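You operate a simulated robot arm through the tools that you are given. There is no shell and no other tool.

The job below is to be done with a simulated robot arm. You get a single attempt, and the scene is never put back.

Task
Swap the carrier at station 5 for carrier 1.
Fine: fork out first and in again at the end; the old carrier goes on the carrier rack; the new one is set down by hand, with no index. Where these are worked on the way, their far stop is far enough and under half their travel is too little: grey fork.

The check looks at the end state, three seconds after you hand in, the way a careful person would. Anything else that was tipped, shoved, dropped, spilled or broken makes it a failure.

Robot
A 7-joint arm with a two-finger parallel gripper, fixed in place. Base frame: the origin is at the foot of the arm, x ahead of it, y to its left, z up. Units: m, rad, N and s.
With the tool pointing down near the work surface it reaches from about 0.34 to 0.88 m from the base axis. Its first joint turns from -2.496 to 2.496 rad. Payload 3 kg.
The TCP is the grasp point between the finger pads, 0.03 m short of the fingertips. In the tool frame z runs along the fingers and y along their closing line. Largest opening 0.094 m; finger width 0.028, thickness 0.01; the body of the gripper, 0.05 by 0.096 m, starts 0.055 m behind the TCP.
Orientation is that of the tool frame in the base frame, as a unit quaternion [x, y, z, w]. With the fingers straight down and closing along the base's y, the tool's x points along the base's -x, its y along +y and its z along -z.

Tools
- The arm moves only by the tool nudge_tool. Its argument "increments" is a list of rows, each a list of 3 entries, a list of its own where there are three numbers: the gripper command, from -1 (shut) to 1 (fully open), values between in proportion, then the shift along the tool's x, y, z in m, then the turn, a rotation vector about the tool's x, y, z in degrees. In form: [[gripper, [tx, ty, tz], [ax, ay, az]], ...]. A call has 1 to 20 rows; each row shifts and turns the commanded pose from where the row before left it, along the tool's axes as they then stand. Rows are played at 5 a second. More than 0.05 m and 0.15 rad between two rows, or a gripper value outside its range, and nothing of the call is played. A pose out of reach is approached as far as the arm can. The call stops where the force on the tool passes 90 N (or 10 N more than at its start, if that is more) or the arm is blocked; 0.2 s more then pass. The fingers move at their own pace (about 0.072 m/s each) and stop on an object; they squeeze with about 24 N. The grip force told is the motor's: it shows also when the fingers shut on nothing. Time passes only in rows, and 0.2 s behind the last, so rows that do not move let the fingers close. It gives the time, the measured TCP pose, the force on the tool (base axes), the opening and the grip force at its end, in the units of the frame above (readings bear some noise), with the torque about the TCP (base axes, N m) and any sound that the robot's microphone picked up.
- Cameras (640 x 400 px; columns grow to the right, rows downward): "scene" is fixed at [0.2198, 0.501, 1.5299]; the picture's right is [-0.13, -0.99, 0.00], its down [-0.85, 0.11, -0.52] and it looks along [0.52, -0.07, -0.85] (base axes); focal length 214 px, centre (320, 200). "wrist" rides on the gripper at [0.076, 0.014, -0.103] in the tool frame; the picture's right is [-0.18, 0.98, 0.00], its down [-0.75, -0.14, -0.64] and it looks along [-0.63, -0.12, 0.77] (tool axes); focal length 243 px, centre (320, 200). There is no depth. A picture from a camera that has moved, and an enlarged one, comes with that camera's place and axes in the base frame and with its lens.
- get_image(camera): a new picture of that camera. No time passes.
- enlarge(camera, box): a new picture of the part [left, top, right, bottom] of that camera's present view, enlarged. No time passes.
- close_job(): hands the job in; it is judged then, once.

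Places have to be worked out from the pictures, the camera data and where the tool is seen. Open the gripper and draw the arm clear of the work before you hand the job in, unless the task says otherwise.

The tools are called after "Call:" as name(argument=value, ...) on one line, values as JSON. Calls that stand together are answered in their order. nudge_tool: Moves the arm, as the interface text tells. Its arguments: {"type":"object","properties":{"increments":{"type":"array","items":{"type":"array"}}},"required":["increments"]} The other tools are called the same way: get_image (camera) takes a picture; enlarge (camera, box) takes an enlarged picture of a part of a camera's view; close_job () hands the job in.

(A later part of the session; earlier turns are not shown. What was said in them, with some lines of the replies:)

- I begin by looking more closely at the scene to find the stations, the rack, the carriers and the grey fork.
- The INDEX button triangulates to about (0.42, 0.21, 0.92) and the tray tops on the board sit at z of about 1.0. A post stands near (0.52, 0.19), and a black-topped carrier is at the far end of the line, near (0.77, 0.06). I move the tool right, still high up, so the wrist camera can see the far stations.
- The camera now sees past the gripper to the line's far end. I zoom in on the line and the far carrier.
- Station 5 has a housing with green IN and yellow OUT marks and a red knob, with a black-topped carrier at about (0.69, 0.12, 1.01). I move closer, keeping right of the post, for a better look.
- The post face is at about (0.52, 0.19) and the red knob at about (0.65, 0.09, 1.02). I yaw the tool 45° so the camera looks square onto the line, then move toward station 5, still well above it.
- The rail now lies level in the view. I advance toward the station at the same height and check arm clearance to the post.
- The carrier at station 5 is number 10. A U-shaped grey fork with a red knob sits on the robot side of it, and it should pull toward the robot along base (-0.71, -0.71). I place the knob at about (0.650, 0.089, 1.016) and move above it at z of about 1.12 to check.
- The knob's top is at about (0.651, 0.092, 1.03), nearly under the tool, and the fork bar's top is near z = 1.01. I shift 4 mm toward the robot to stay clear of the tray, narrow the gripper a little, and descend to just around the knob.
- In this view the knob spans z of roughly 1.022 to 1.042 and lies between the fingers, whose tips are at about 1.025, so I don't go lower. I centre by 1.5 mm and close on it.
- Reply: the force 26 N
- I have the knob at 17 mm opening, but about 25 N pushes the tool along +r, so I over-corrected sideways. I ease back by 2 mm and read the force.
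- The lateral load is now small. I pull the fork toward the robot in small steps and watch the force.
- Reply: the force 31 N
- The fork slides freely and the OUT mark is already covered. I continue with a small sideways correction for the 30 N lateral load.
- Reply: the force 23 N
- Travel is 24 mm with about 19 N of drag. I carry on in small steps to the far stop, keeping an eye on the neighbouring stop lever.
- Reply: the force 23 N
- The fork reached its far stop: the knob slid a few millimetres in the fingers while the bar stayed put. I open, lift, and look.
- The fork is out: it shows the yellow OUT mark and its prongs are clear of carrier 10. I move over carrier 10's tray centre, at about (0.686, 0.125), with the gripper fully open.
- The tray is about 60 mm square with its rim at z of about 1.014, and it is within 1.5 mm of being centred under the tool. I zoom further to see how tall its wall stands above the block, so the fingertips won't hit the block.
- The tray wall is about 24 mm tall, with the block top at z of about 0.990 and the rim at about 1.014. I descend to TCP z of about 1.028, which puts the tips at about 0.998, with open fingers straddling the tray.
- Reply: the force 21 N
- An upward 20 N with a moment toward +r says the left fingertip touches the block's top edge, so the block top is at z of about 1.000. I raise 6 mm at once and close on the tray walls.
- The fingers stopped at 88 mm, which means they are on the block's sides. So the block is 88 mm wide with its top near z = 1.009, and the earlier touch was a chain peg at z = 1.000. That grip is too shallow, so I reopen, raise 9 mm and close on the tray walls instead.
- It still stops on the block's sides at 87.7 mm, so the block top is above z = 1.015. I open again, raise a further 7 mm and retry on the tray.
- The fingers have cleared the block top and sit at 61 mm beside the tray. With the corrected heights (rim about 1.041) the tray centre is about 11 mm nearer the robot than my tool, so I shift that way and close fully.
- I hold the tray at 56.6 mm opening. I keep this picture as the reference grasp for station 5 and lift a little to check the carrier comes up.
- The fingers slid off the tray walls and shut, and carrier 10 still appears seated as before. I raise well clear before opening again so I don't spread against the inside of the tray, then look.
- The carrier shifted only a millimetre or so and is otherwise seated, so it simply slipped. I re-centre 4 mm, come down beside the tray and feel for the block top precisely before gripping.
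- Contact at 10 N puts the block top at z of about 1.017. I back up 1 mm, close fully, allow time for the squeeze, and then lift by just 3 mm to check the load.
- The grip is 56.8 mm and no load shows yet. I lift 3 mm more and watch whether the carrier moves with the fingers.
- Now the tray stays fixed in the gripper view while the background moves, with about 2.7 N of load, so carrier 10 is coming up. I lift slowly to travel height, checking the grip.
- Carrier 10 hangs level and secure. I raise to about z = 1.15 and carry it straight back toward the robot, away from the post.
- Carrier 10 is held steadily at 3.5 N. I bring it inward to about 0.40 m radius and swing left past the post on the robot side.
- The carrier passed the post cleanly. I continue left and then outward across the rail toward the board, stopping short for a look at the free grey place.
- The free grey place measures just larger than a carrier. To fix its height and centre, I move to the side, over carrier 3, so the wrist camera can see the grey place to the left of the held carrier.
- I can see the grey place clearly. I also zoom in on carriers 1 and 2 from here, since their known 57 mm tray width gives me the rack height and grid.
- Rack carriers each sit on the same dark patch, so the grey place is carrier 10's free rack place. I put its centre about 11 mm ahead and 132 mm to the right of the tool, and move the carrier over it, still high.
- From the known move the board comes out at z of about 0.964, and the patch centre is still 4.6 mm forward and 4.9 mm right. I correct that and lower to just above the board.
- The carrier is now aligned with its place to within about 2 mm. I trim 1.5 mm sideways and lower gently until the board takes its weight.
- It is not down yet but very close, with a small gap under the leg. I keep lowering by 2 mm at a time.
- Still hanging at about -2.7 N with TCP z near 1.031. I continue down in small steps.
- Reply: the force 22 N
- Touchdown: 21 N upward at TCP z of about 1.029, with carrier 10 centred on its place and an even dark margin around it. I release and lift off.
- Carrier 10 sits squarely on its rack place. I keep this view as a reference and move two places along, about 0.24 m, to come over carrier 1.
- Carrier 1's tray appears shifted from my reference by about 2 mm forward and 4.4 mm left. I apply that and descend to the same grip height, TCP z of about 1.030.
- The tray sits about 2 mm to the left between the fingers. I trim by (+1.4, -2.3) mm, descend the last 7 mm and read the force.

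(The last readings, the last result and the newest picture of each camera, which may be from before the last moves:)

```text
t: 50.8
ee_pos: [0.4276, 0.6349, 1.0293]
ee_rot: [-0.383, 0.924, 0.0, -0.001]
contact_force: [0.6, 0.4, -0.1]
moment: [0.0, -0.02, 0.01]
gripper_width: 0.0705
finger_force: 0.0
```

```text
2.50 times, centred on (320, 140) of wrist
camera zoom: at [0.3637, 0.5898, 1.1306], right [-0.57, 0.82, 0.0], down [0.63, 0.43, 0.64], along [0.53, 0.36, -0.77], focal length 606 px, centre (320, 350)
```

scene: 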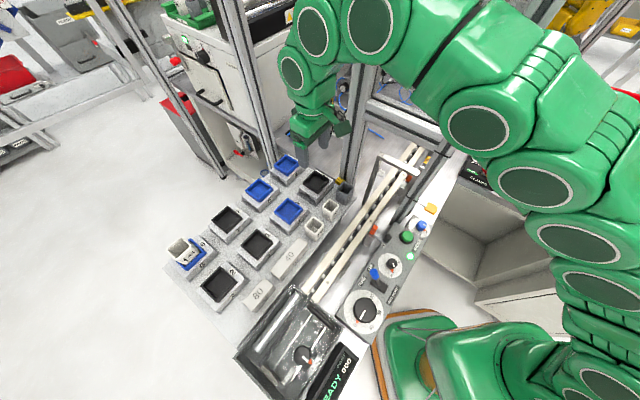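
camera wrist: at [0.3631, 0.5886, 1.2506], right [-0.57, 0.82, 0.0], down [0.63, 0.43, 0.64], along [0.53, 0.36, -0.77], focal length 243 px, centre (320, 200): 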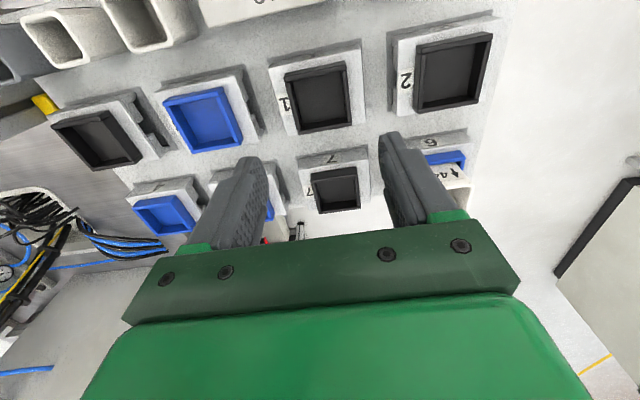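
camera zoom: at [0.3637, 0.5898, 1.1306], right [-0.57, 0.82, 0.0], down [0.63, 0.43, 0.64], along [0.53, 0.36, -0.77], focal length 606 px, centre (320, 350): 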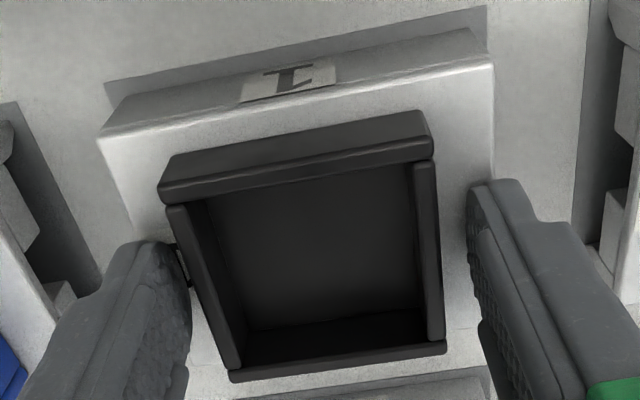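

The tray now matches the reference grasp to within a few pixels. I trim 0.6 mm and close fully, waiting for the full squeeze.

Call:
nudge_tool(increments=[[0.5, [0, -0.0006, 0], [0, 0, 0]], [0.1, [0, 0, 0], [0, 0, 0]], [-1, [0, 0, 0], [0, 0, 0]], [-1, [0, 0, 0], [0, 0, 0]], [-1, [0, 0, 0], [0, 0, 0]], [-1, [0, 0, 0], [0, 0, 0]]])

Call:
enlarge(camera="wrist", box=[220, 60, 420, 220])

Call:
nudge_tool(increments=[[-1, [0, 0, -0.002], [0, 0, 0]], [-1, [0, 0, -0.002], [0, 0, 0]], [-1, [0, 0, -0.002], [0, 0, 0]], [-1, [0, 0, 0], [0, 0, 0]]])

Call:
enlarge(camera="wrist", box=[220, 60, 420, 220])

```text
t: 52.2
ee_pos: [0.4271, 0.6344, 1.029]
ee_rot: [-0.384, 0.923, 0.0, 0.001]
contact_force: [0.5, 0.7, -0.3]
moment: [0.06, -0.03, 0.01]
gripper_width: 0.0568
finger_force: 24.0
```

```text
2.50 times, centred on (320, 140) of wrist
camera zoom: at [0.3641, 0.5896, 1.1308], right [-0.57, 0.82, 0.0], down [0.63, 0.43, 0.64], along [0.53, 0.36, -0.77], focal length 606 px, centre (320, 350)
```

zoom: 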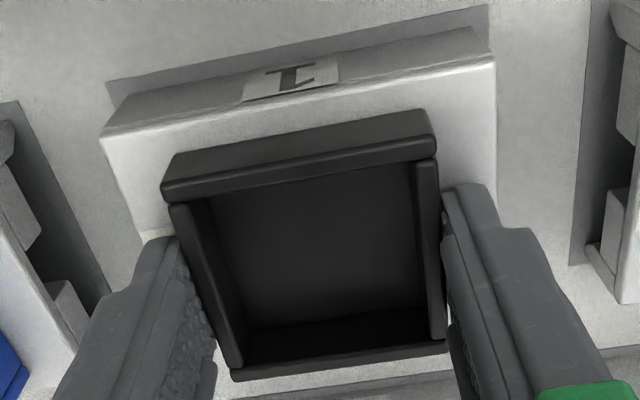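

```text
t: 53.2
ee_pos: [0.4284, 0.6351, 1.0352]
ee_rot: [-0.383, 0.924, -0.001, 0.0]
contact_force: [0.1, -0.1, -2.5]
moment: [-0.01, 0.02, 0.03]
gripper_width: 0.0565
finger_force: 23.3
```

```text
2.50 times, centred on (320, 140) of wrist
camera zoom: at [0.3635, 0.5903, 1.1364], right [-0.57, 0.82, 0.0], down [0.63, 0.43, 0.64], along [0.53, 0.36, -0.77], focal length 606 px, centre (320, 350)
```

zoom: 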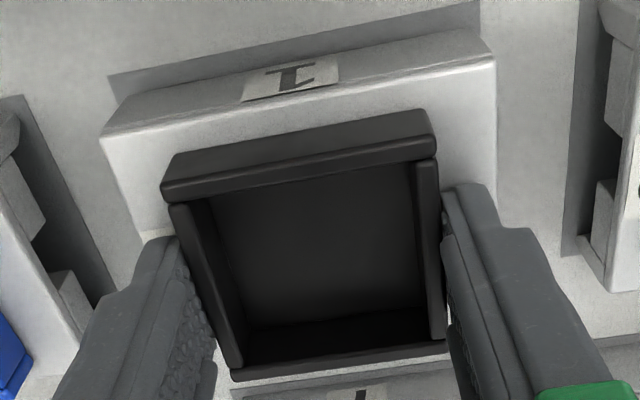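

Carrier 1 is held exactly as carrier 10 was, with a 2.5 N load. I lift it straight up to travel height and look around before moving.

Call:
nudge_tool(increments=[[-1, [0, 0, -0.01], [0, 0, 0]], [-1, [0, 0, -0.025], [0, 0, 0]], [-1, [0, 0, -0.035], [0, 0, 0]], [-1, [0, 0, -0.035], [0, 0, 0]], [-1, [0, 0, -0.013], [0, 0, 0]], [-1, [0, 0, 0], [0, 0, 0]]])

Call:
get_image(camera="wrist")

Call:
get_image(camera="scene")

```text
t: 54.6
ee_pos: [0.4266, 0.6356, 1.1538]
ee_rot: [-0.383, 0.924, 0.0, -0.001]
contact_force: [-0.2, -0.1, -3.4]
moment: [0.02, -0.01, 0.0]
gripper_width: 0.0567
finger_force: 23.5
```

```text
taken
camera wrist: at [0.3632, 0.5908, 1.2547], right [-0.57, 0.82, 0.0], down [0.63, 0.43, 0.64], along [0.53, 0.36, -0.77], focal length 243 px, centre (320, 200)
```

wrist: 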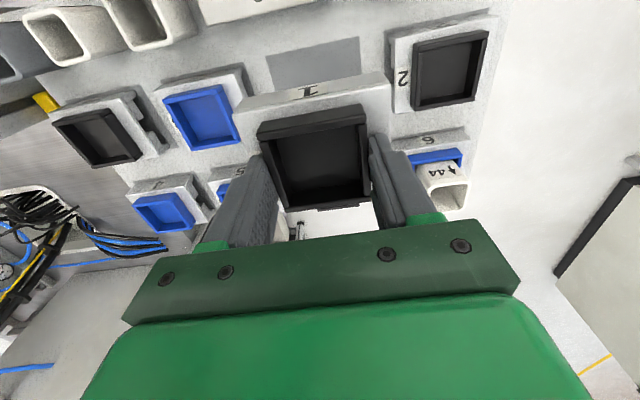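

```text
taken
```

scene: 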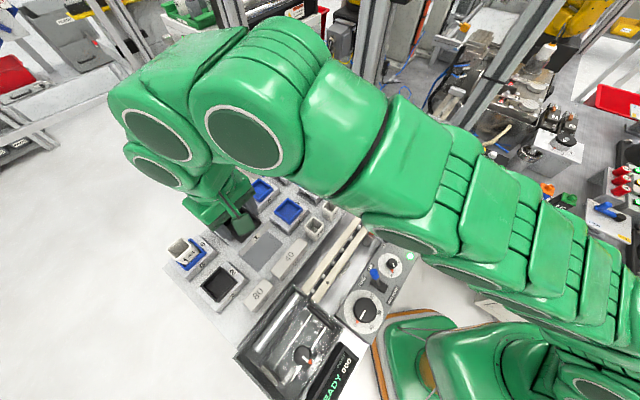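

Carrier 1 is up and its place below is empty. I carry it back inward across the rail toward the robot side.

Call:
nudge_tool(increments=[[-1, [0.0167, -0.0076, 0], [0, 0, 0]], [-1, [0.0334, -0.0152, 0], [0, 0, 0]], [-1, [0.0334, -0.0152, 0], [0, 0, 0]], [-1, [0.0334, -0.0152, 0], [0, 0, 0]], [-1, [0.0334, -0.0152, 0], [0, 0, 0]], [-1, [0.0334, -0.0152, 0], [0, 0, 0]], [-1, [0.0334, -0.0152, 0], [0, 0, 0]], [-1, [0.0334, -0.0152, 0], [0, 0, 0]], [-1, [0.0334, -0.0152, 0], [0, 0, 0]], [-1, [0.0334, -0.0152, 0], [0, 0, 0]], [-1, [0.0168, -0.008, 0], [0, 0, 0]]])

Call:
get_image(camera="wrist")

```text
t: 57.0
ee_pos: [0.3066, 0.2892, 1.1316]
ee_rot: [-0.377, 0.926, -0.011, -0.03]
contact_force: [-0.9, -0.5, -3.0]
moment: [0.0, -0.03, 0.03]
gripper_width: 0.0567
finger_force: 23.9
```

```text
taken
camera wrist: at [0.2472, 0.2494, 1.2368], right [-0.56, 0.83, -0.01], down [0.67, 0.45, 0.59], along [0.5, 0.32, -0.81], focal length 243 px, centre (320, 200)
```

wrist: 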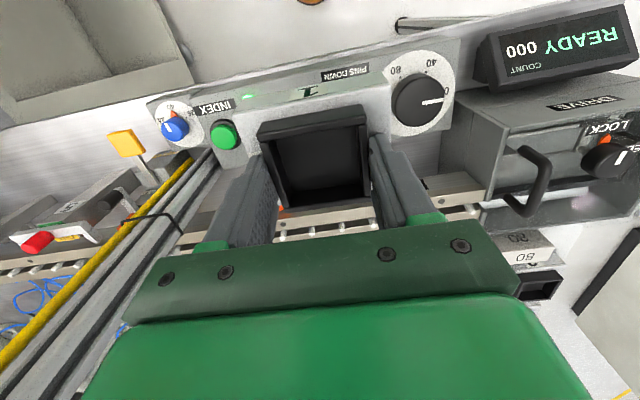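

The arm ran to the edge of its reach there (2 cm low and a few degrees of tilt), though the carrier is still held fine. I move on to a slightly larger radius, still well clear of the post, and check that the pose recovers.

Call:
nudge_tool(increments=[[-1, [0.003, -0.015, 0], [0, 0, 0]], [-1, [0.008, -0.025, 0], [0, 0, 0]], [-1, [0.008, -0.027, 0], [0, 0, 0]], [-1, [0.009, -0.027, 0], [0, 0, 0]], [-1, [0.008, -0.027, 0], [0, 0, 0]], [-1, [0, 0, 0], [0, 0, 0]]])

Call:
get_image(camera="wrist")

Call:
get_image(camera="scene")

```text
t: 58.4
ee_pos: [0.359, 0.1779, 1.1536]
ee_rot: [-0.384, 0.923, -0.001, 0.001]
contact_force: [0.1, 0.0, -2.6]
moment: [-0.01, 0.0, 0.03]
gripper_width: 0.0568
finger_force: 24.1
```

```text
taken
camera wrist: at [0.2953, 0.1341, 1.2563], right [-0.57, 0.82, 0.0], down [0.63, 0.43, 0.64], along [0.53, 0.36, -0.77], focal length 243 px, centre (320, 200)
```

wrist: 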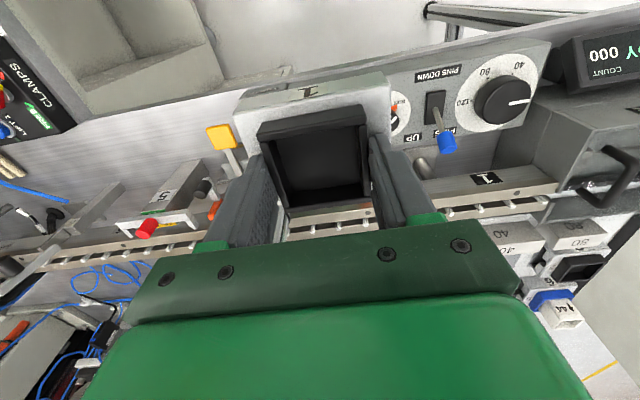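

```text
taken
```

scene: 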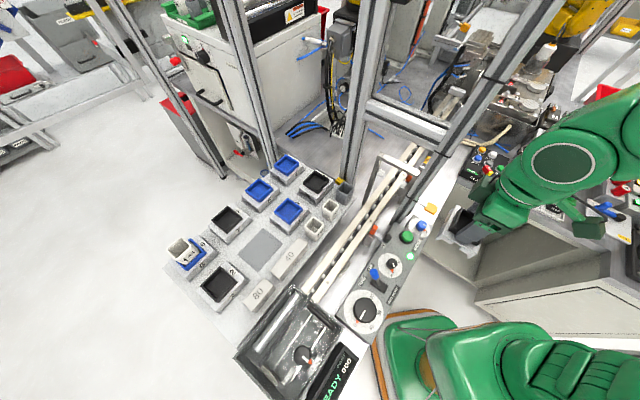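

The pose recovered fully to the commanded values. I follow the earlier safe path back in front of station 5.

Call:
nudge_tool(increments=[[-1, [0.0164, -0.0258, 0], [0, 0, 0]], [-1, [0.0164, -0.0258, 0], [0, 0, 0]], [-1, [0.0164, -0.0258, 0], [0, 0, 0]], [-1, [0.0164, -0.0258, 0], [0, 0, 0]], [-1, [0.0164, -0.0258, 0], [0, 0, 0]], [-1, [0.0166, -0.0258, 0], [0, 0, 0]], [-1, [-0.0158, -0.0226, 0], [0, 0, 0]], [-1, [-0.0158, -0.0226, 0], [0, 0, 0]], [-1, [-0.0158, -0.0226, 0], [0, 0, 0]], [-1, [-0.0158, -0.0226, 0], [0, 0, 0]], [-1, [-0.0158, -0.0226, 0], [0, 0, 0]], [-1, [0, 0, 0], [0, 0, 0]]])

Call:
get_image(camera="wrist")

```text
t: 61.0
ee_pos: [0.5355, -0.0228, 1.1537]
ee_rot: [-0.383, 0.924, -0.001, 0.0]
contact_force: [0.4, -0.8, -2.5]
moment: [0.02, 0.0, -0.04]
gripper_width: 0.057
finger_force: 23.9
```

```text
taken
camera wrist: at [0.4722, -0.0674, 1.2543], right [-0.57, 0.82, 0.0], down [0.63, 0.43, 0.64], along [0.53, 0.36, -0.77], focal length 243 px, centre (320, 200)
```

wrist: 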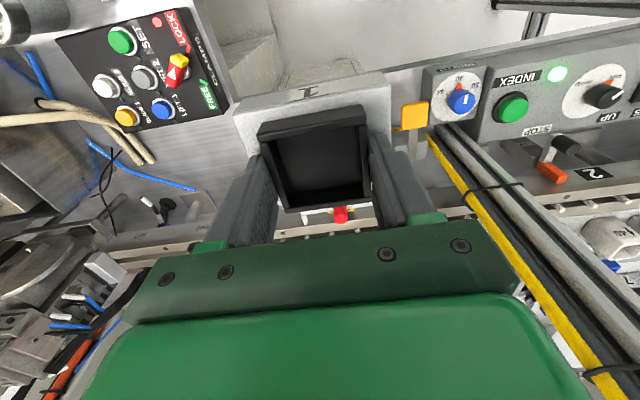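

I'm back at the earlier waypoint to within noise. I carry carrier 1 forward over station 5 and lower partway.

Call:
nudge_tool(increments=[[-1, [-0.02, 0, 0], [0, 0, 0]], [-1, [-0.03, 0, 0], [0, 0, 0]], [-1, [-0.036, 0, 0], [0, 0, 0]], [-1, [-0.036, 0, 0], [0, 0, 0]], [-1, [-0.036, 0, 0], [0, 0, 0]], [-1, [-0.03, 0, 0], [0, 0, 0]], [-1, [-0.0212, 0, 0], [0, 0, 0]], [-1, [0, 0, 0.025], [0, 0, 0]], [-1, [0, 0, 0.025], [0, 0, 0]], [-1, [0, 0, 0.02], [0, 0, 0]], [-1, [0, 0, 0], [0, 0, 0]]])

Call:
get_image(camera="wrist")

Call:
enlarge(camera="wrist", box=[220, 60, 420, 220])

Call:
enlarge(camera="scene", box=[385, 100, 445, 175])

```text
t: 63.4
ee_pos: [0.6832, 0.1228, 1.0835]
ee_rot: [-0.383, 0.924, 0.0, -0.001]
contact_force: [-0.6, -0.5, -3.9]
moment: [0.0, 0.02, -0.01]
gripper_width: 0.057
finger_force: 23.4
```

```text
taken
camera wrist: at [0.6197, 0.0794, 1.185], right [-0.57, 0.82, 0.0], down [0.63, 0.43, 0.64], along [0.53, 0.36, -0.77], focal length 243 px, centre (320, 200)
```

wrist: 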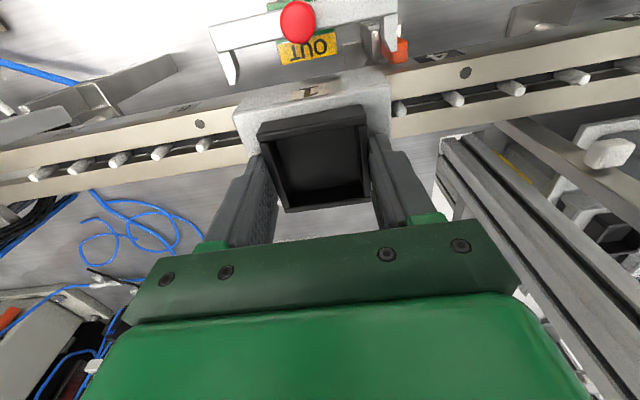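

```text
2.50 times, centred on (320, 140) of wrist
camera zoom: at [0.6197, 0.0794, 1.185], right [-0.57, 0.82, 0.0], down [0.63, 0.43, 0.64], along [0.53, 0.36, -0.77], focal length 606 px, centre (320, 350)
```

zoom: 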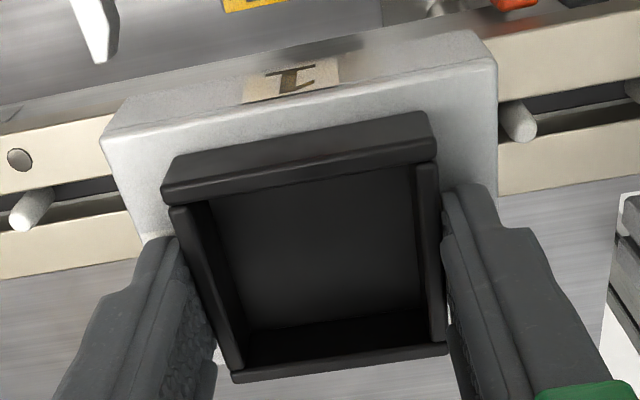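

```text
5.33 times, centred on (415, 138) of scene
camera zoom: at [0.2198, 0.501, 1.5299], right [-0.13, -0.99, 0.0], down [-0.85, 0.11, -0.52], along [0.52, -0.07, -0.85], focal length 1144 px, centre (-187, 533)
```

zoom: 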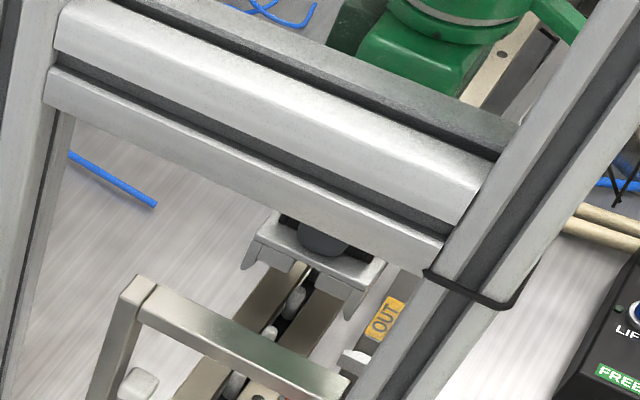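

The picture matches the moment carrier 10 was lifted out. I lower to a few millimetres above the expected seat (TCP z about 1.047) and then step down feeling for contact.

Call:
nudge_tool(increments=[[-1, [0, 0, 0.01], [0, 0, 0]], [-1, [0, 0, 0.01], [0, 0, 0]], [-1, [0, 0, 0], [0, 0, 0]]])

Call:
nudge_tool(increments=[[-1, [0, 0, 0.003], [0, 0, 0]], [-1, [0, 0, 0.003], [0, 0, 0]], [-1, [0, 0, 0], [0, 0, 0]]])

Call:
nudge_tool(increments=[[-1, [0, 0, 0.002], [0, 0, 0]], [-1, [0, 0, 0.002], [0, 0, 0]], [-1, [0, 0, 0], [0, 0, 0]]])

Call:
nudge_tool(increments=[[-1, [0, 0, 0.0015], [0, 0, 0]], [-1, [0, 0, 0], [0, 0, 0]]])

```text
t: 64.2
ee_pos: [0.6821, 0.1232, 1.0641]
ee_rot: [-0.383, 0.924, 0.0, -0.001]
contact_force: [0.1, 0.1, -3.2]
moment: [0.02, 0.01, 0.04]
gripper_width: 0.0568
finger_force: 24.1
```

```text
t: 65.0
ee_pos: [0.6838, 0.1241, 1.0575]
ee_rot: [-0.383, 0.924, 0.0, -0.001]
contact_force: [-0.1, -0.4, -2.9]
moment: [-0.02, 0.0, 0.03]
gripper_width: 0.0569
finger_force: 23.7
```

```text
t: 65.8
ee_pos: [0.6833, 0.1248, 1.0531]
ee_rot: [-0.382, 0.924, 0.0, 0.0]
contact_force: [0.6, 0.3, -2.5]
moment: [-0.02, 0.0, -0.02]
gripper_width: 0.0569
finger_force: 23.7
```

```text
t: 66.4
ee_pos: [0.6824, 0.1241, 1.0515]
ee_rot: [-0.382, 0.924, 0.0, 0.001]
contact_force: [-0.1, 0.2, -2.7]
moment: [0.01, -0.02, -0.03]
gripper_width: 0.0568
finger_force: 23.3
```

No contact yet at z = 1.0515, with the carrier still hanging freely. I go on in 1.5 mm steps.

Call:
nudge_tool(increments=[[-1, [0, 0, 0.0015], [0, 0, 0]], [-1, [0, 0, 0], [0, 0, 0]]])

Call:
nudge_tool(increments=[[-1, [0, 0, 0.0015], [0, 0, 0]], [-1, [0, 0, 0], [0, 0, 0]]])

Call:
nudge_tool(increments=[[-1, [0, 0, 0.001], [0, 0, 0]], [-1, [0, 0, 0], [0, 0, 0]]])

Call:
enlarge(camera="wrist", box=[220, 60, 420, 220])

Call:
enlarge(camera="scene", box=[385, 120, 445, 175])

```text
t: 67.0
ee_pos: [0.6844, 0.1244, 1.05]
ee_rot: [-0.383, 0.924, 0.0, -0.001]
contact_force: [0.3, 0.9, -2.0]
moment: [0.01, -0.01, 0.0]
gripper_width: 0.0569
finger_force: 24.3
```

```text
t: 67.6
ee_pos: [0.6838, 0.1241, 1.0482]
ee_rot: [-0.383, 0.924, 0.0, 0.0]
contact_force: [0.1, -0.1, -2.8]
moment: [0.01, -0.01, 0.02]
gripper_width: 0.0567
finger_force: 23.9
```

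```text
t: 68.2
ee_pos: [0.6835, 0.1249, 1.0483]
ee_rot: [-0.383, 0.924, 0.0, -0.001]
contact_force: [-0.2, 0.8, -2.7]
moment: [0.01, 0.01, 0.02]
gripper_width: 0.0566
finger_force: 24.1
```

```text
2.50 times, centred on (320, 140) of wrist
camera zoom: at [0.6192, 0.0803, 1.1493], right [-0.57, 0.82, 0.0], down [0.63, 0.43, 0.64], along [0.53, 0.36, -0.77], focal length 606 px, centre (320, 350)
```

zoom: 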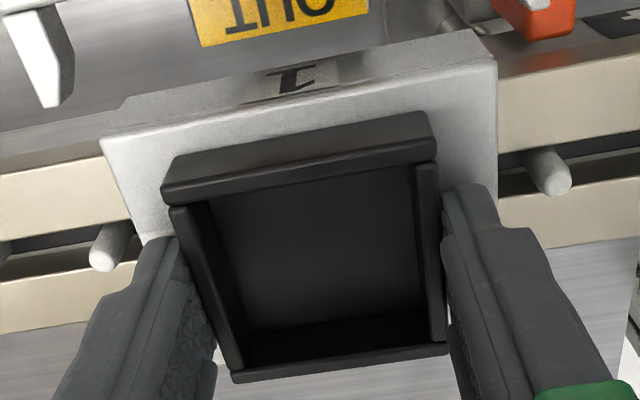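

```text
7.27 times, centred on (415, 148) of scene
camera zoom: at [0.2198, 0.501, 1.5299], right [-0.13, -0.99, 0.0], down [-0.85, 0.11, -0.52], along [0.52, -0.07, -0.85], focal length 1560 px, centre (-371, 582)
```

zoom: 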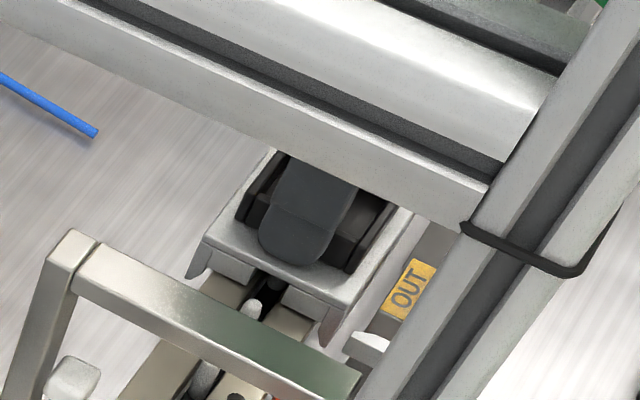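

Everything lines up and the carrier is just about at its seat. I take 1 mm steps until the rail takes the load.

Call:
nudge_tool(increments=[[-1, [0, 0, 0.001], [0, 0, 0]], [-1, [0, 0, 0], [0, 0, 0]]])

Call:
nudge_tool(increments=[[-1, [0, 0, 0.001], [0, 0, 0]], [-1, [0, 0, 0], [0, 0, 0]]])

```text
t: 68.8
ee_pos: [0.6834, 0.1254, 1.0473]
ee_rot: [-0.383, 0.924, 0.0, 0.001]
contact_force: [-2.6, 0.2, 7.2]
moment: [0.08, 0.15, 0.02]
gripper_width: 0.0566
finger_force: 23.7
```

```text
t: 69.4
ee_pos: [0.6824, 0.1246, 1.0473]
ee_rot: [-0.383, 0.924, 0.0, 0.001]
contact_force: [-0.1, 4.8, 27.1]
moment: [0.26, 0.23, 0.01]
gripper_width: 0.0568
finger_force: 23.4
```

Seated: 27 N upward at the same height as carrier 10's seat, with little side load. I ease off, release, and rise to inspect.

Call:
nudge_tool(increments=[[-1, [0, 0, -0.0015], [0, 0, 0]], [0, [0, 0, 0], [0, 0, 0]], [0.4, [0, 0, 0], [0, 0, 0]], [0.5, [0, 0, 0], [0, 0, 0]], [0.5, [0, 0, -0.01], [0, 0, 0]], [0.5, [0, 0, -0.03], [0, 0, 0]], [0.5, [0, 0, -0.04], [0, 0, 0]], [0.5, [0, 0, 0], [0, 0, 0]]])

Call:
get_image(camera="wrist")

Call:
enlarge(camera="wrist", box=[255, 45, 385, 155])

Call:
enlarge(camera="scene", box=[395, 135, 440, 170])

```text
t: 71.2
ee_pos: [0.683, 0.1243, 1.1266]
ee_rot: [-0.382, 0.924, 0.0, 0.0]
contact_force: [-0.9, 0.1, -0.8]
moment: [0.0, 0.0, 0.02]
gripper_width: 0.0706
finger_force: 0.0
```

```text
taken
camera wrist: at [0.6187, 0.0796, 1.2289], right [-0.57, 0.82, 0.0], down [0.63, 0.43, 0.64], along [0.53, 0.36, -0.77], focal length 243 px, centre (320, 200)
```

wrist: 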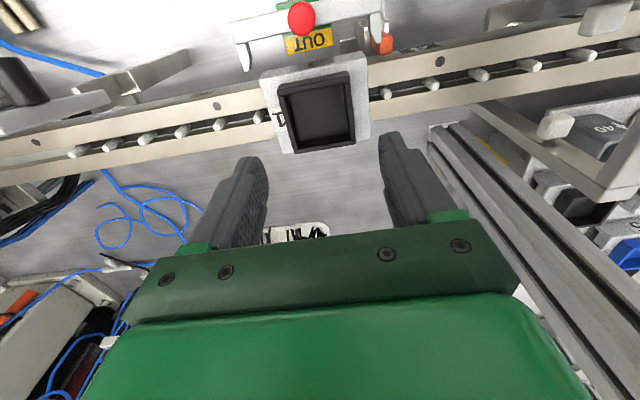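

```text
3.64 times, centred on (320, 100) of wrist
camera zoom: at [0.6187, 0.0796, 1.2289], right [-0.57, 0.82, 0.0], down [0.63, 0.43, 0.64], along [0.53, 0.36, -0.77], focal length 882 px, centre (320, 564)
```

zoom: 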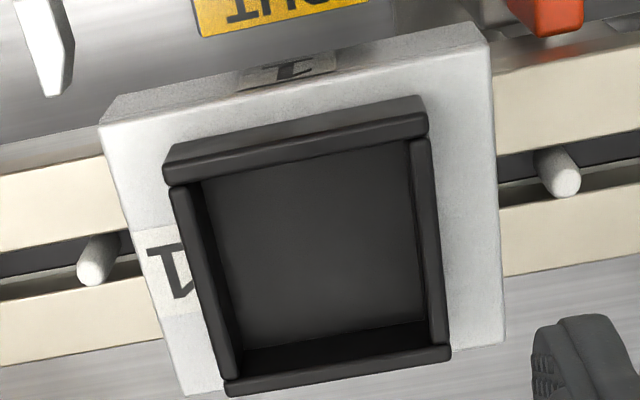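

```text
11.43 times, centred on (418, 152) of scene
camera zoom: at [0.2198, 0.501, 1.5299], right [-0.13, -0.99, 0.0], down [-0.85, 0.11, -0.52], along [0.52, -0.07, -0.85], focal length 2451 px, centre (-794, 743)
```

zoom: 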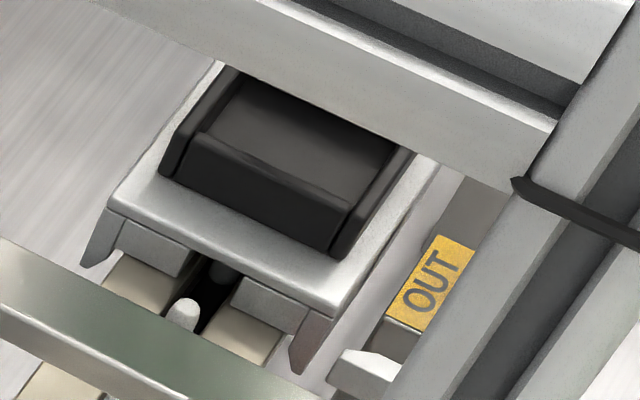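

Carrier 1 now sits at station 5 exactly where carrier 10 was, and the scene crop matches the original. Next I bring the fork back in, moving back over the red knob at travel height with the gripper narrowed.

Call:
nudge_tool(increments=[[0.5, [0.0256, 0.0008, 0], [0, 0, 0]], [0.4, [0.0255, 0.0008, 0], [0, 0, 0]], [0.2, [0.0255, 0.0007, 0], [0, 0, 0]], [0.2, [0, 0, 0], [0, 0, 0]]])

Call:
get_image(camera="wrist")

Call:
enlarge(camera="wrist", box=[220, 60, 420, 220])

```text
t: 72.2
ee_pos: [0.6282, 0.07, 1.1266]
ee_rot: [-0.383, 0.924, -0.001, 0.0]
contact_force: [-0.1, -0.7, 0.2]
moment: [0.04, 0.0, 0.0]
gripper_width: 0.0563
finger_force: 0.0
```

```text
taken
camera wrist: at [0.5644, 0.0263, 1.2285], right [-0.57, 0.82, 0.0], down [0.63, 0.43, 0.64], along [0.53, 0.36, -0.77], focal length 243 px, centre (320, 200)
```

wrist: 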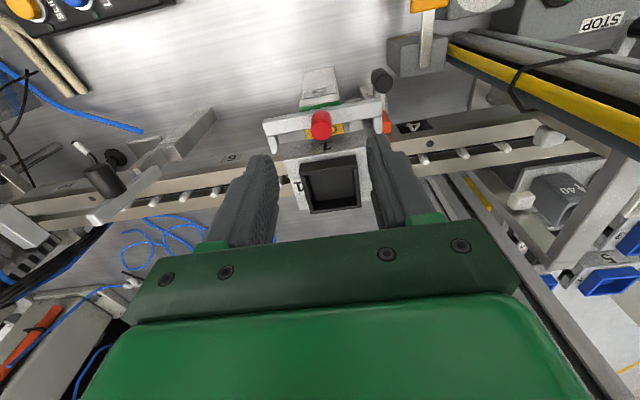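

```text
2.50 times, centred on (320, 140) of wrist
camera zoom: at [0.5644, 0.0263, 1.2285], right [-0.57, 0.82, 0.0], down [0.63, 0.43, 0.64], along [0.53, 0.36, -0.77], focal length 606 px, centre (320, 350)
```

zoom: 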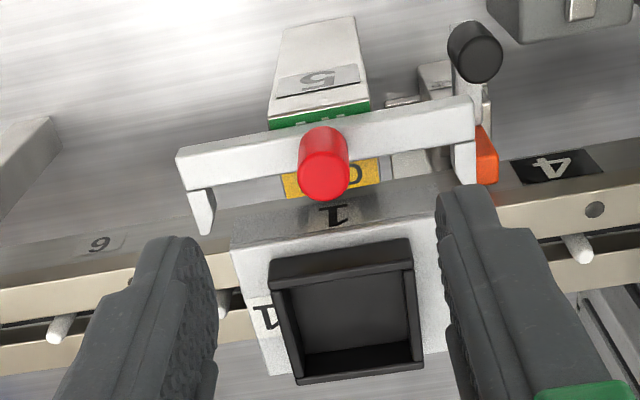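

The knob is about 6 mm ahead of the tool. I shift 4 mm forward, 1 mm right, and descend to the earlier knob height (TCP z about 1.056).

Call:
nudge_tool(increments=[[0.2, [-0.004, -0.0008, 0.02], [0, 0, 0]], [0.2, [0, 0, 0.025], [0, 0, 0]], [0.2, [0, 0, 0.02], [0, 0, 0]], [0.2, [0, 0, 0.0065], [0, 0, 0]], [0.2, [0, 0, 0], [0, 0, 0]]])

Call:
enlarge(camera="wrist", box=[220, 60, 420, 220])

```text
t: 73.4
ee_pos: [0.6314, 0.0741, 1.0559]
ee_rot: [-0.383, 0.924, 0.0, 0.001]
contact_force: [-0.6, 0.3, -0.2]
moment: [-0.01, 0.0, 0.02]
gripper_width: 0.0564
finger_force: 0.1
```

```text
2.50 times, centred on (320, 140) of wrist
camera zoom: at [0.5677, 0.0302, 1.1578], right [-0.57, 0.82, 0.0], down [0.63, 0.43, 0.64], along [0.53, 0.36, -0.77], focal length 606 px, centre (320, 350)
```

zoom: 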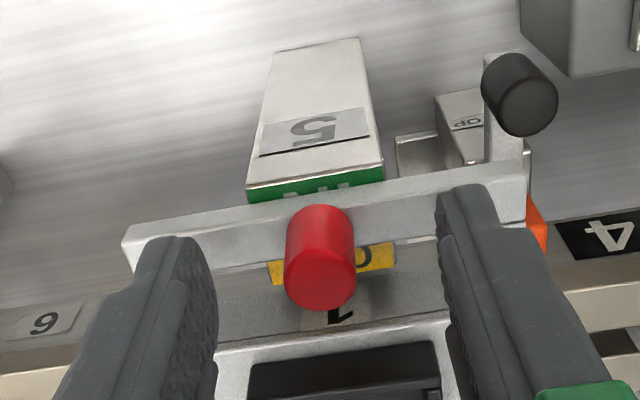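

The knob is between the fingers. I trim sideways 0.8 mm and close on it, then read the side load.

Call:
nudge_tool(increments=[[0.2, [0, -0.0008, 0], [0, 0, 0]], [-0.3, [0, 0, 0], [0, 0, 0]], [-1, [0, 0, 0], [0, 0, 0]], [-1, [0, 0, 0], [0, 0, 0]], [-1, [0, 0, 0], [0, 0, 0]]])

Call:
enlarge(camera="wrist", box=[220, 60, 420, 220])

```text
t: 74.6
ee_pos: [0.6328, 0.0735, 1.0553]
ee_rot: [-0.382, 0.924, 0.0, 0.0]
contact_force: [2.9, -3.1, -1.3]
moment: [0.13, 0.09, -0.04]
gripper_width: 0.0172
finger_force: 44.9
```

```text
2.50 times, centred on (320, 140) of wrist
camera zoom: at [0.5682, 0.0296, 1.1576], right [-0.57, 0.82, 0.0], down [0.63, 0.43, 0.64], along [0.53, 0.36, -0.77], focal length 606 px, centre (320, 350)
```

zoom: 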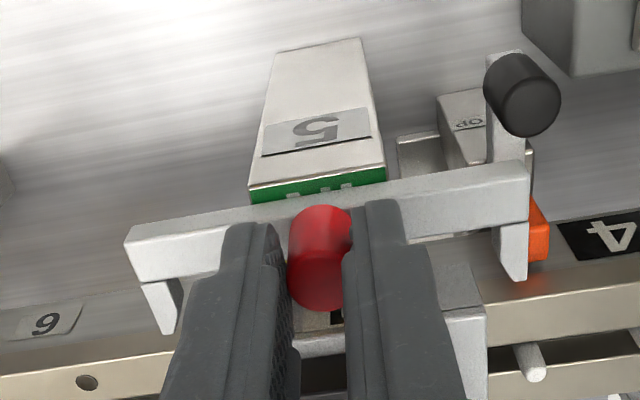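

The grip is balanced with only 4 N of side load. I push the fork in toward the carrier in 3 mm rows, with the slight sideways trend I learnt while pulling.

Call:
nudge_tool(increments=[[-1, [-0.003, -0.0003, 0], [0, 0, 0]], [-1, [-0.003, -0.0003, 0], [0, 0, 0]], [-1, [-0.003, -0.0003, 0], [0, 0, 0]], [-1, [-0.003, -0.0003, 0], [0, 0, 0]]])

Call:
enlarge(camera="wrist", box=[220, 60, 420, 220])

Call:
enlarge(camera="scene", box=[385, 120, 445, 175])

```text
t: 75.6
ee_pos: [0.6407, 0.0825, 1.055]
ee_rot: [-0.384, 0.923, 0.0, 0.0]
contact_force: [-14.7, 14.1, 10.8]
moment: [0.34, 0.19, 0.08]
gripper_width: 0.0173
finger_force: 45.1
```

```text
2.50 times, centred on (320, 140) of wrist
camera zoom: at [0.5766, 0.0377, 1.1576], right [-0.57, 0.82, 0.0], down [0.63, 0.43, 0.64], along [0.53, 0.36, -0.77], focal length 606 px, centre (320, 350)
```

zoom: 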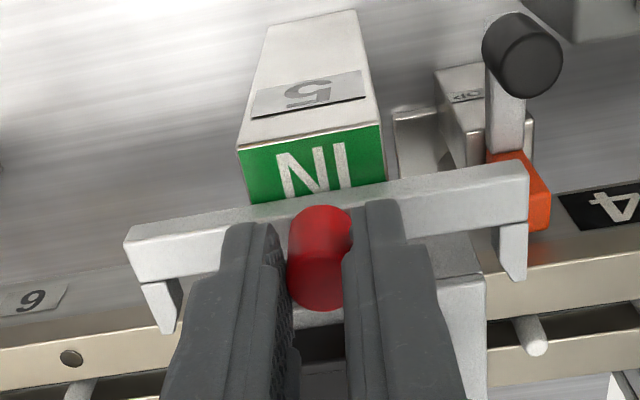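

```text
7.27 times, centred on (415, 148) of scene
camera zoom: at [0.2198, 0.501, 1.5299], right [-0.13, -0.99, 0.0], down [-0.85, 0.11, -0.52], along [0.52, -0.07, -0.85], focal length 1560 px, centre (-371, 582)
```

zoom: 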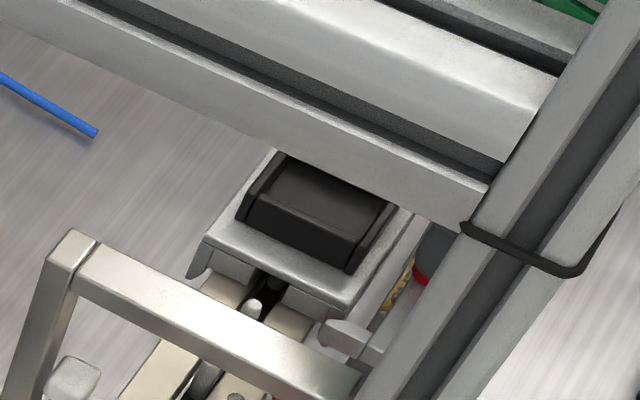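

The fork is sliding in. The side load of -20 N says I trimmed the wrong way, so I correct that by 1 mm and continue.

Call:
nudge_tool(increments=[[-1, [-0.001, 0.0008, 0], [0, 0, 0]], [-1, [-0.003, 0.0003, 0], [0, 0, 0]], [-1, [-0.003, 0, 0], [0, 0, 0]], [-1, [-0.002, 0, 0], [0, 0, 0]]])

Call:
enlarge(camera="wrist", box=[220, 60, 420, 220])

Call:
enlarge(camera="scene", box=[385, 120, 445, 175])

```text
t: 76.6
ee_pos: [0.6475, 0.0885, 1.0566]
ee_rot: [-0.383, 0.924, 0.0, 0.001]
contact_force: [-6.7, 6.0, 2.0]
moment: [0.08, 0.67, 0.02]
gripper_width: 0.0172
finger_force: 44.9
```

```text
2.50 times, centred on (320, 140) of wrist
camera zoom: at [0.5831, 0.0445, 1.1575], right [-0.57, 0.82, 0.0], down [0.63, 0.43, 0.64], along [0.53, 0.36, -0.77], focal length 606 px, centre (320, 350)
```

zoom: 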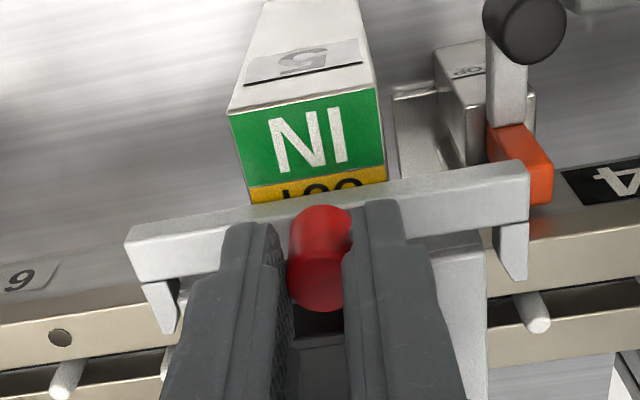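

```text
7.27 times, centred on (415, 148) of scene
camera zoom: at [0.2198, 0.501, 1.5299], right [-0.13, -0.99, 0.0], down [-0.85, 0.11, -0.52], along [0.52, -0.07, -0.85], focal length 1560 px, centre (-371, 582)
```

zoom: 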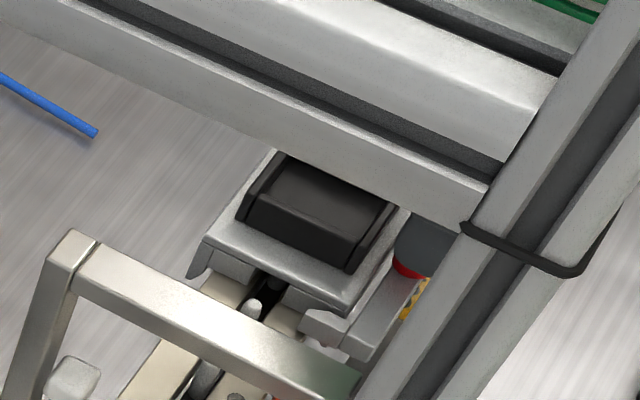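

The fork is nearly in. I continue in 2 mm steps until the stop pushes back.

Call:
nudge_tool(increments=[[-1, [-0.002, 0.0003, 0], [0, 0, 0]], [-1, [0, 0, 0], [0, 0, 0]]])

Call:
nudge_tool(increments=[[-1, [-0.002, 0, 0], [0, 0, 0]], [-1, [0, 0, 0], [0, 0, 0]]])

Call:
enlarge(camera="wrist", box=[220, 60, 420, 220])

```text
t: 77.2
ee_pos: [0.6494, 0.0892, 1.0563]
ee_rot: [-0.382, 0.924, 0.001, 0.0]
contact_force: [-6.4, -7.7, -0.4]
moment: [0.05, 0.29, -0.07]
gripper_width: 0.0172
finger_force: 46.0
```

```text
t: 77.8
ee_pos: [0.6482, 0.0913, 1.0571]
ee_rot: [-0.383, 0.924, 0.0, -0.001]
contact_force: [-23.7, -30.1, 5.8]
moment: [-0.72, 0.89, -0.03]
gripper_width: 0.0178
finger_force: 45.0
```

```text
2.50 times, centred on (320, 140) of wrist
camera zoom: at [0.5848, 0.0463, 1.1575], right [-0.56, 0.83, 0.0], down [0.63, 0.43, 0.64], along [0.53, 0.36, -0.77], focal length 606 px, centre (320, 350)
```

zoom: 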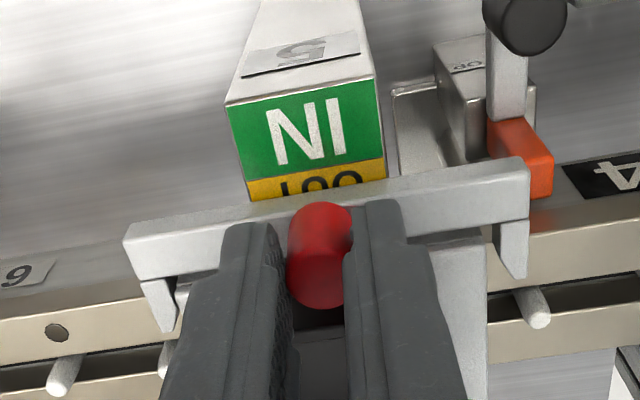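

About 38 N of resistance along the slide with IN shown and OUT half-hidden, as at the start: the fork is at its in-stop. I open, lift straight up and inspect.

Call:
nudge_tool(increments=[[0, [0.001, 0, 0], [0, 0, 0]], [0.2, [0, 0, 0], [0, 0, 0]], [0.2, [0, 0, 0], [0, 0, 0]], [0.2, [0, 0, -0.03], [0, 0, 0]], [0.2, [0, 0, -0.04], [0, 0, 0]], [0.2, [0, 0, 0], [0, 0, 0]]])

Call:
get_image(camera="wrist")

Call:
enlarge(camera="wrist", box=[220, 60, 420, 220])

Call:
enlarge(camera="scene", box=[395, 135, 440, 170])

```text
t: 79.2
ee_pos: [0.6492, 0.0908, 1.1276]
ee_rot: [-0.384, 0.923, 0.0, -0.001]
contact_force: [0.8, 0.1, 0.0]
moment: [-0.03, -0.02, -0.01]
gripper_width: 0.0564
finger_force: 0.0
```

```text
taken
camera wrist: at [0.5853, 0.0463, 1.2289], right [-0.57, 0.82, 0.0], down [0.63, 0.43, 0.64], along [0.53, 0.36, -0.77], focal length 243 px, centre (320, 200)
```

wrist: 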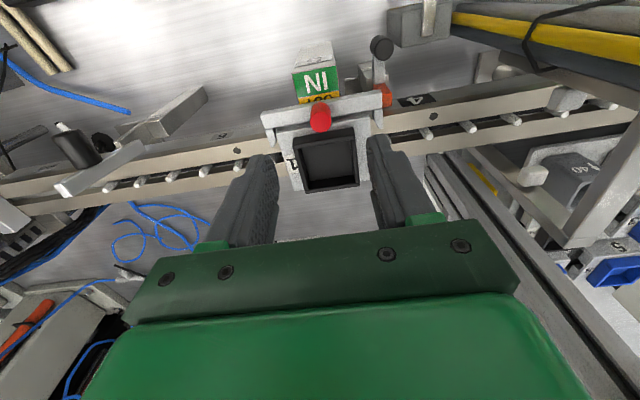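

```text
2.50 times, centred on (320, 140) of wrist
camera zoom: at [0.5853, 0.0463, 1.2289], right [-0.57, 0.82, 0.0], down [0.63, 0.43, 0.64], along [0.53, 0.36, -0.77], focal length 606 px, centre (320, 350)
```

zoom: 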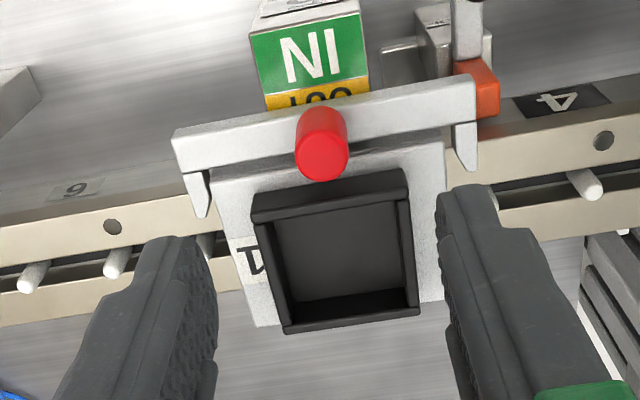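

```text
11.43 times, centred on (418, 152) of scene
camera zoom: at [0.2198, 0.501, 1.5299], right [-0.13, -0.99, 0.0], down [-0.85, 0.11, -0.52], along [0.52, -0.07, -0.85], focal length 2451 px, centre (-794, 743)
```

zoom: 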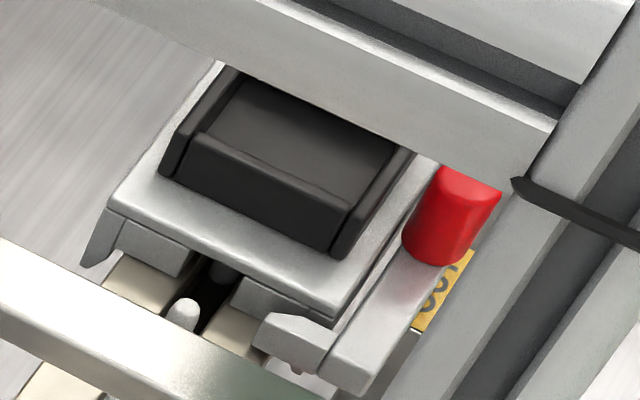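

Fork in, carrier 1 seated between its prongs, and the station looks the same as at the start. I open and draw the arm back clear of the work, then take a final look round.

Call:
nudge_tool(increments=[[1, [0, 0, -0.04], [0, 0, 0]], [1, [0.03, 0, -0.03], [0, 0, 0]], [1, [0.04, 0, -0.02], [0, 0, 0]], [1, [0.04, 0, -0.02], [0, 0, 0]], [1, [0.04, 0, -0.02], [0, 0, 0]], [1, [0.03, 0.02, -0.02], [0, 0, 0]], [1, [0.02, 0.03, -0.02], [0, 0, 0]], [1, [0, 0, 0], [0, 0, 0]]])

Call:
get_image(camera="scene")

Call:
enlarge(camera="scene", box=[160, 140, 360, 320])

Call:
get_image(camera="wrist")

Call:
enlarge(camera="scene", box=[300, 140, 460, 400])

```text
t: 81.0
ee_pos: [0.473, -0.0143, 1.2931]
ee_rot: [-0.383, 0.924, 0.001, 0.0]
contact_force: [0.8, 0.1, -0.7]
moment: [0.02, 0.02, -0.01]
gripper_width: 0.094
finger_force: 0.0
```

```text
taken
```

scene: 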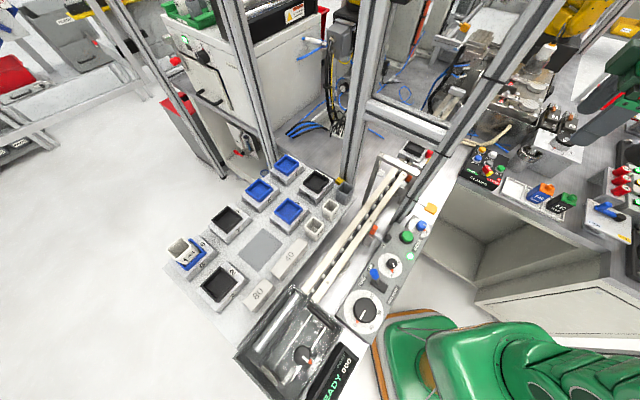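

```text
2.22 times, centred on (260, 230) of scene
camera zoom: at [0.2198, 0.501, 1.5299], right [-0.13, -0.99, 0.0], down [-0.85, 0.11, -0.52], along [0.52, -0.07, -0.85], focal length 477 px, centre (453, 133)
```

zoom: 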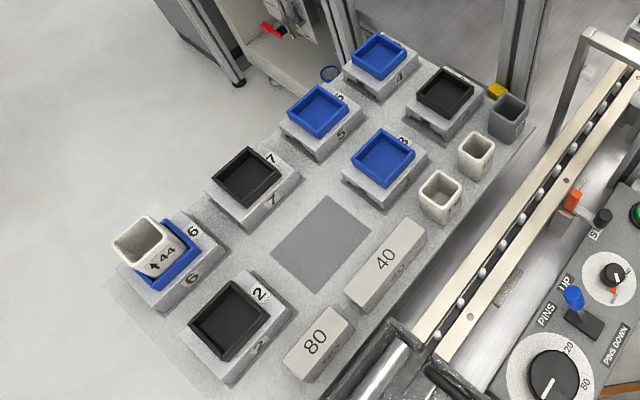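

```text
taken
camera wrist: at [0.4091, -0.0593, 1.3944], right [-0.57, 0.82, 0.0], down [0.63, 0.43, 0.64], along [0.53, 0.36, -0.77], focal length 243 px, centre (320, 200)
```

wrist: 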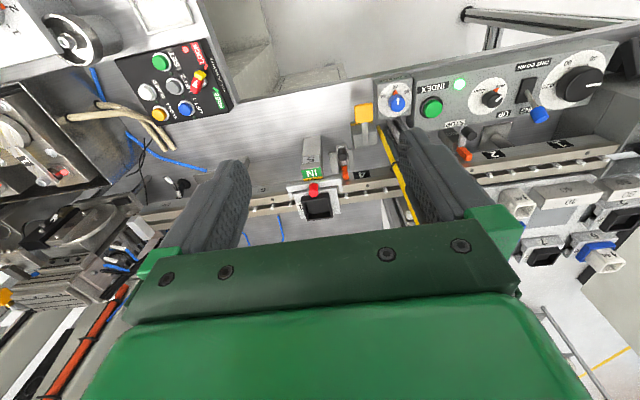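

```text
1.54 times, centred on (380, 270) of scene
camera zoom: at [0.2198, 0.501, 1.5299], right [-0.13, -0.99, 0.0], down [-0.85, 0.11, -0.52], along [0.52, -0.07, -0.85], focal length 330 px, centre (228, 92)
```

zoom: 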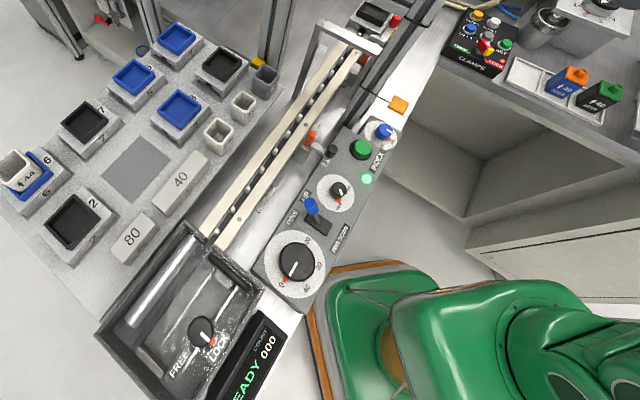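

Carrier 10 is on its rack place, carrier 1 is seated at station 5 with the fork in, the counter still reads 000, and nothing else has moved. The gripper is open and the arm is clear, so I hand the job in.

Call:
close_job()

```text
The job is handed in.
```

The swap is done and handed in. Carrier 1 is at station 5, and the old carrier, number 10, is on the carrier rack in the free grey place beside carriers 3 and 4.

- **Fork:** I pulled it out to its far stop first. At the end I pushed it back in until the stop resisted; it shows IN, as it did at the start.
- **Setting down:** I placed carrier 1 by hand, at the same seat height carrier 10 had. I did not use INDEX, and the counter still reads 000.
- **First lift of carrier 10:** the fingers slipped off its tray, and the carrier shifted a millimetre or so on the rail. I gripped again slightly lower and it lifted cleanly.
- **Chain peg:** on the first descend at the station, a fingertip pressed on what looked like a peg of the conveyor chain, with about 20 N. I saw no sign of damage.

In the last pictures I saw nothing else moved or tipped. I opened the gripper and drew the arm clear before handing in.
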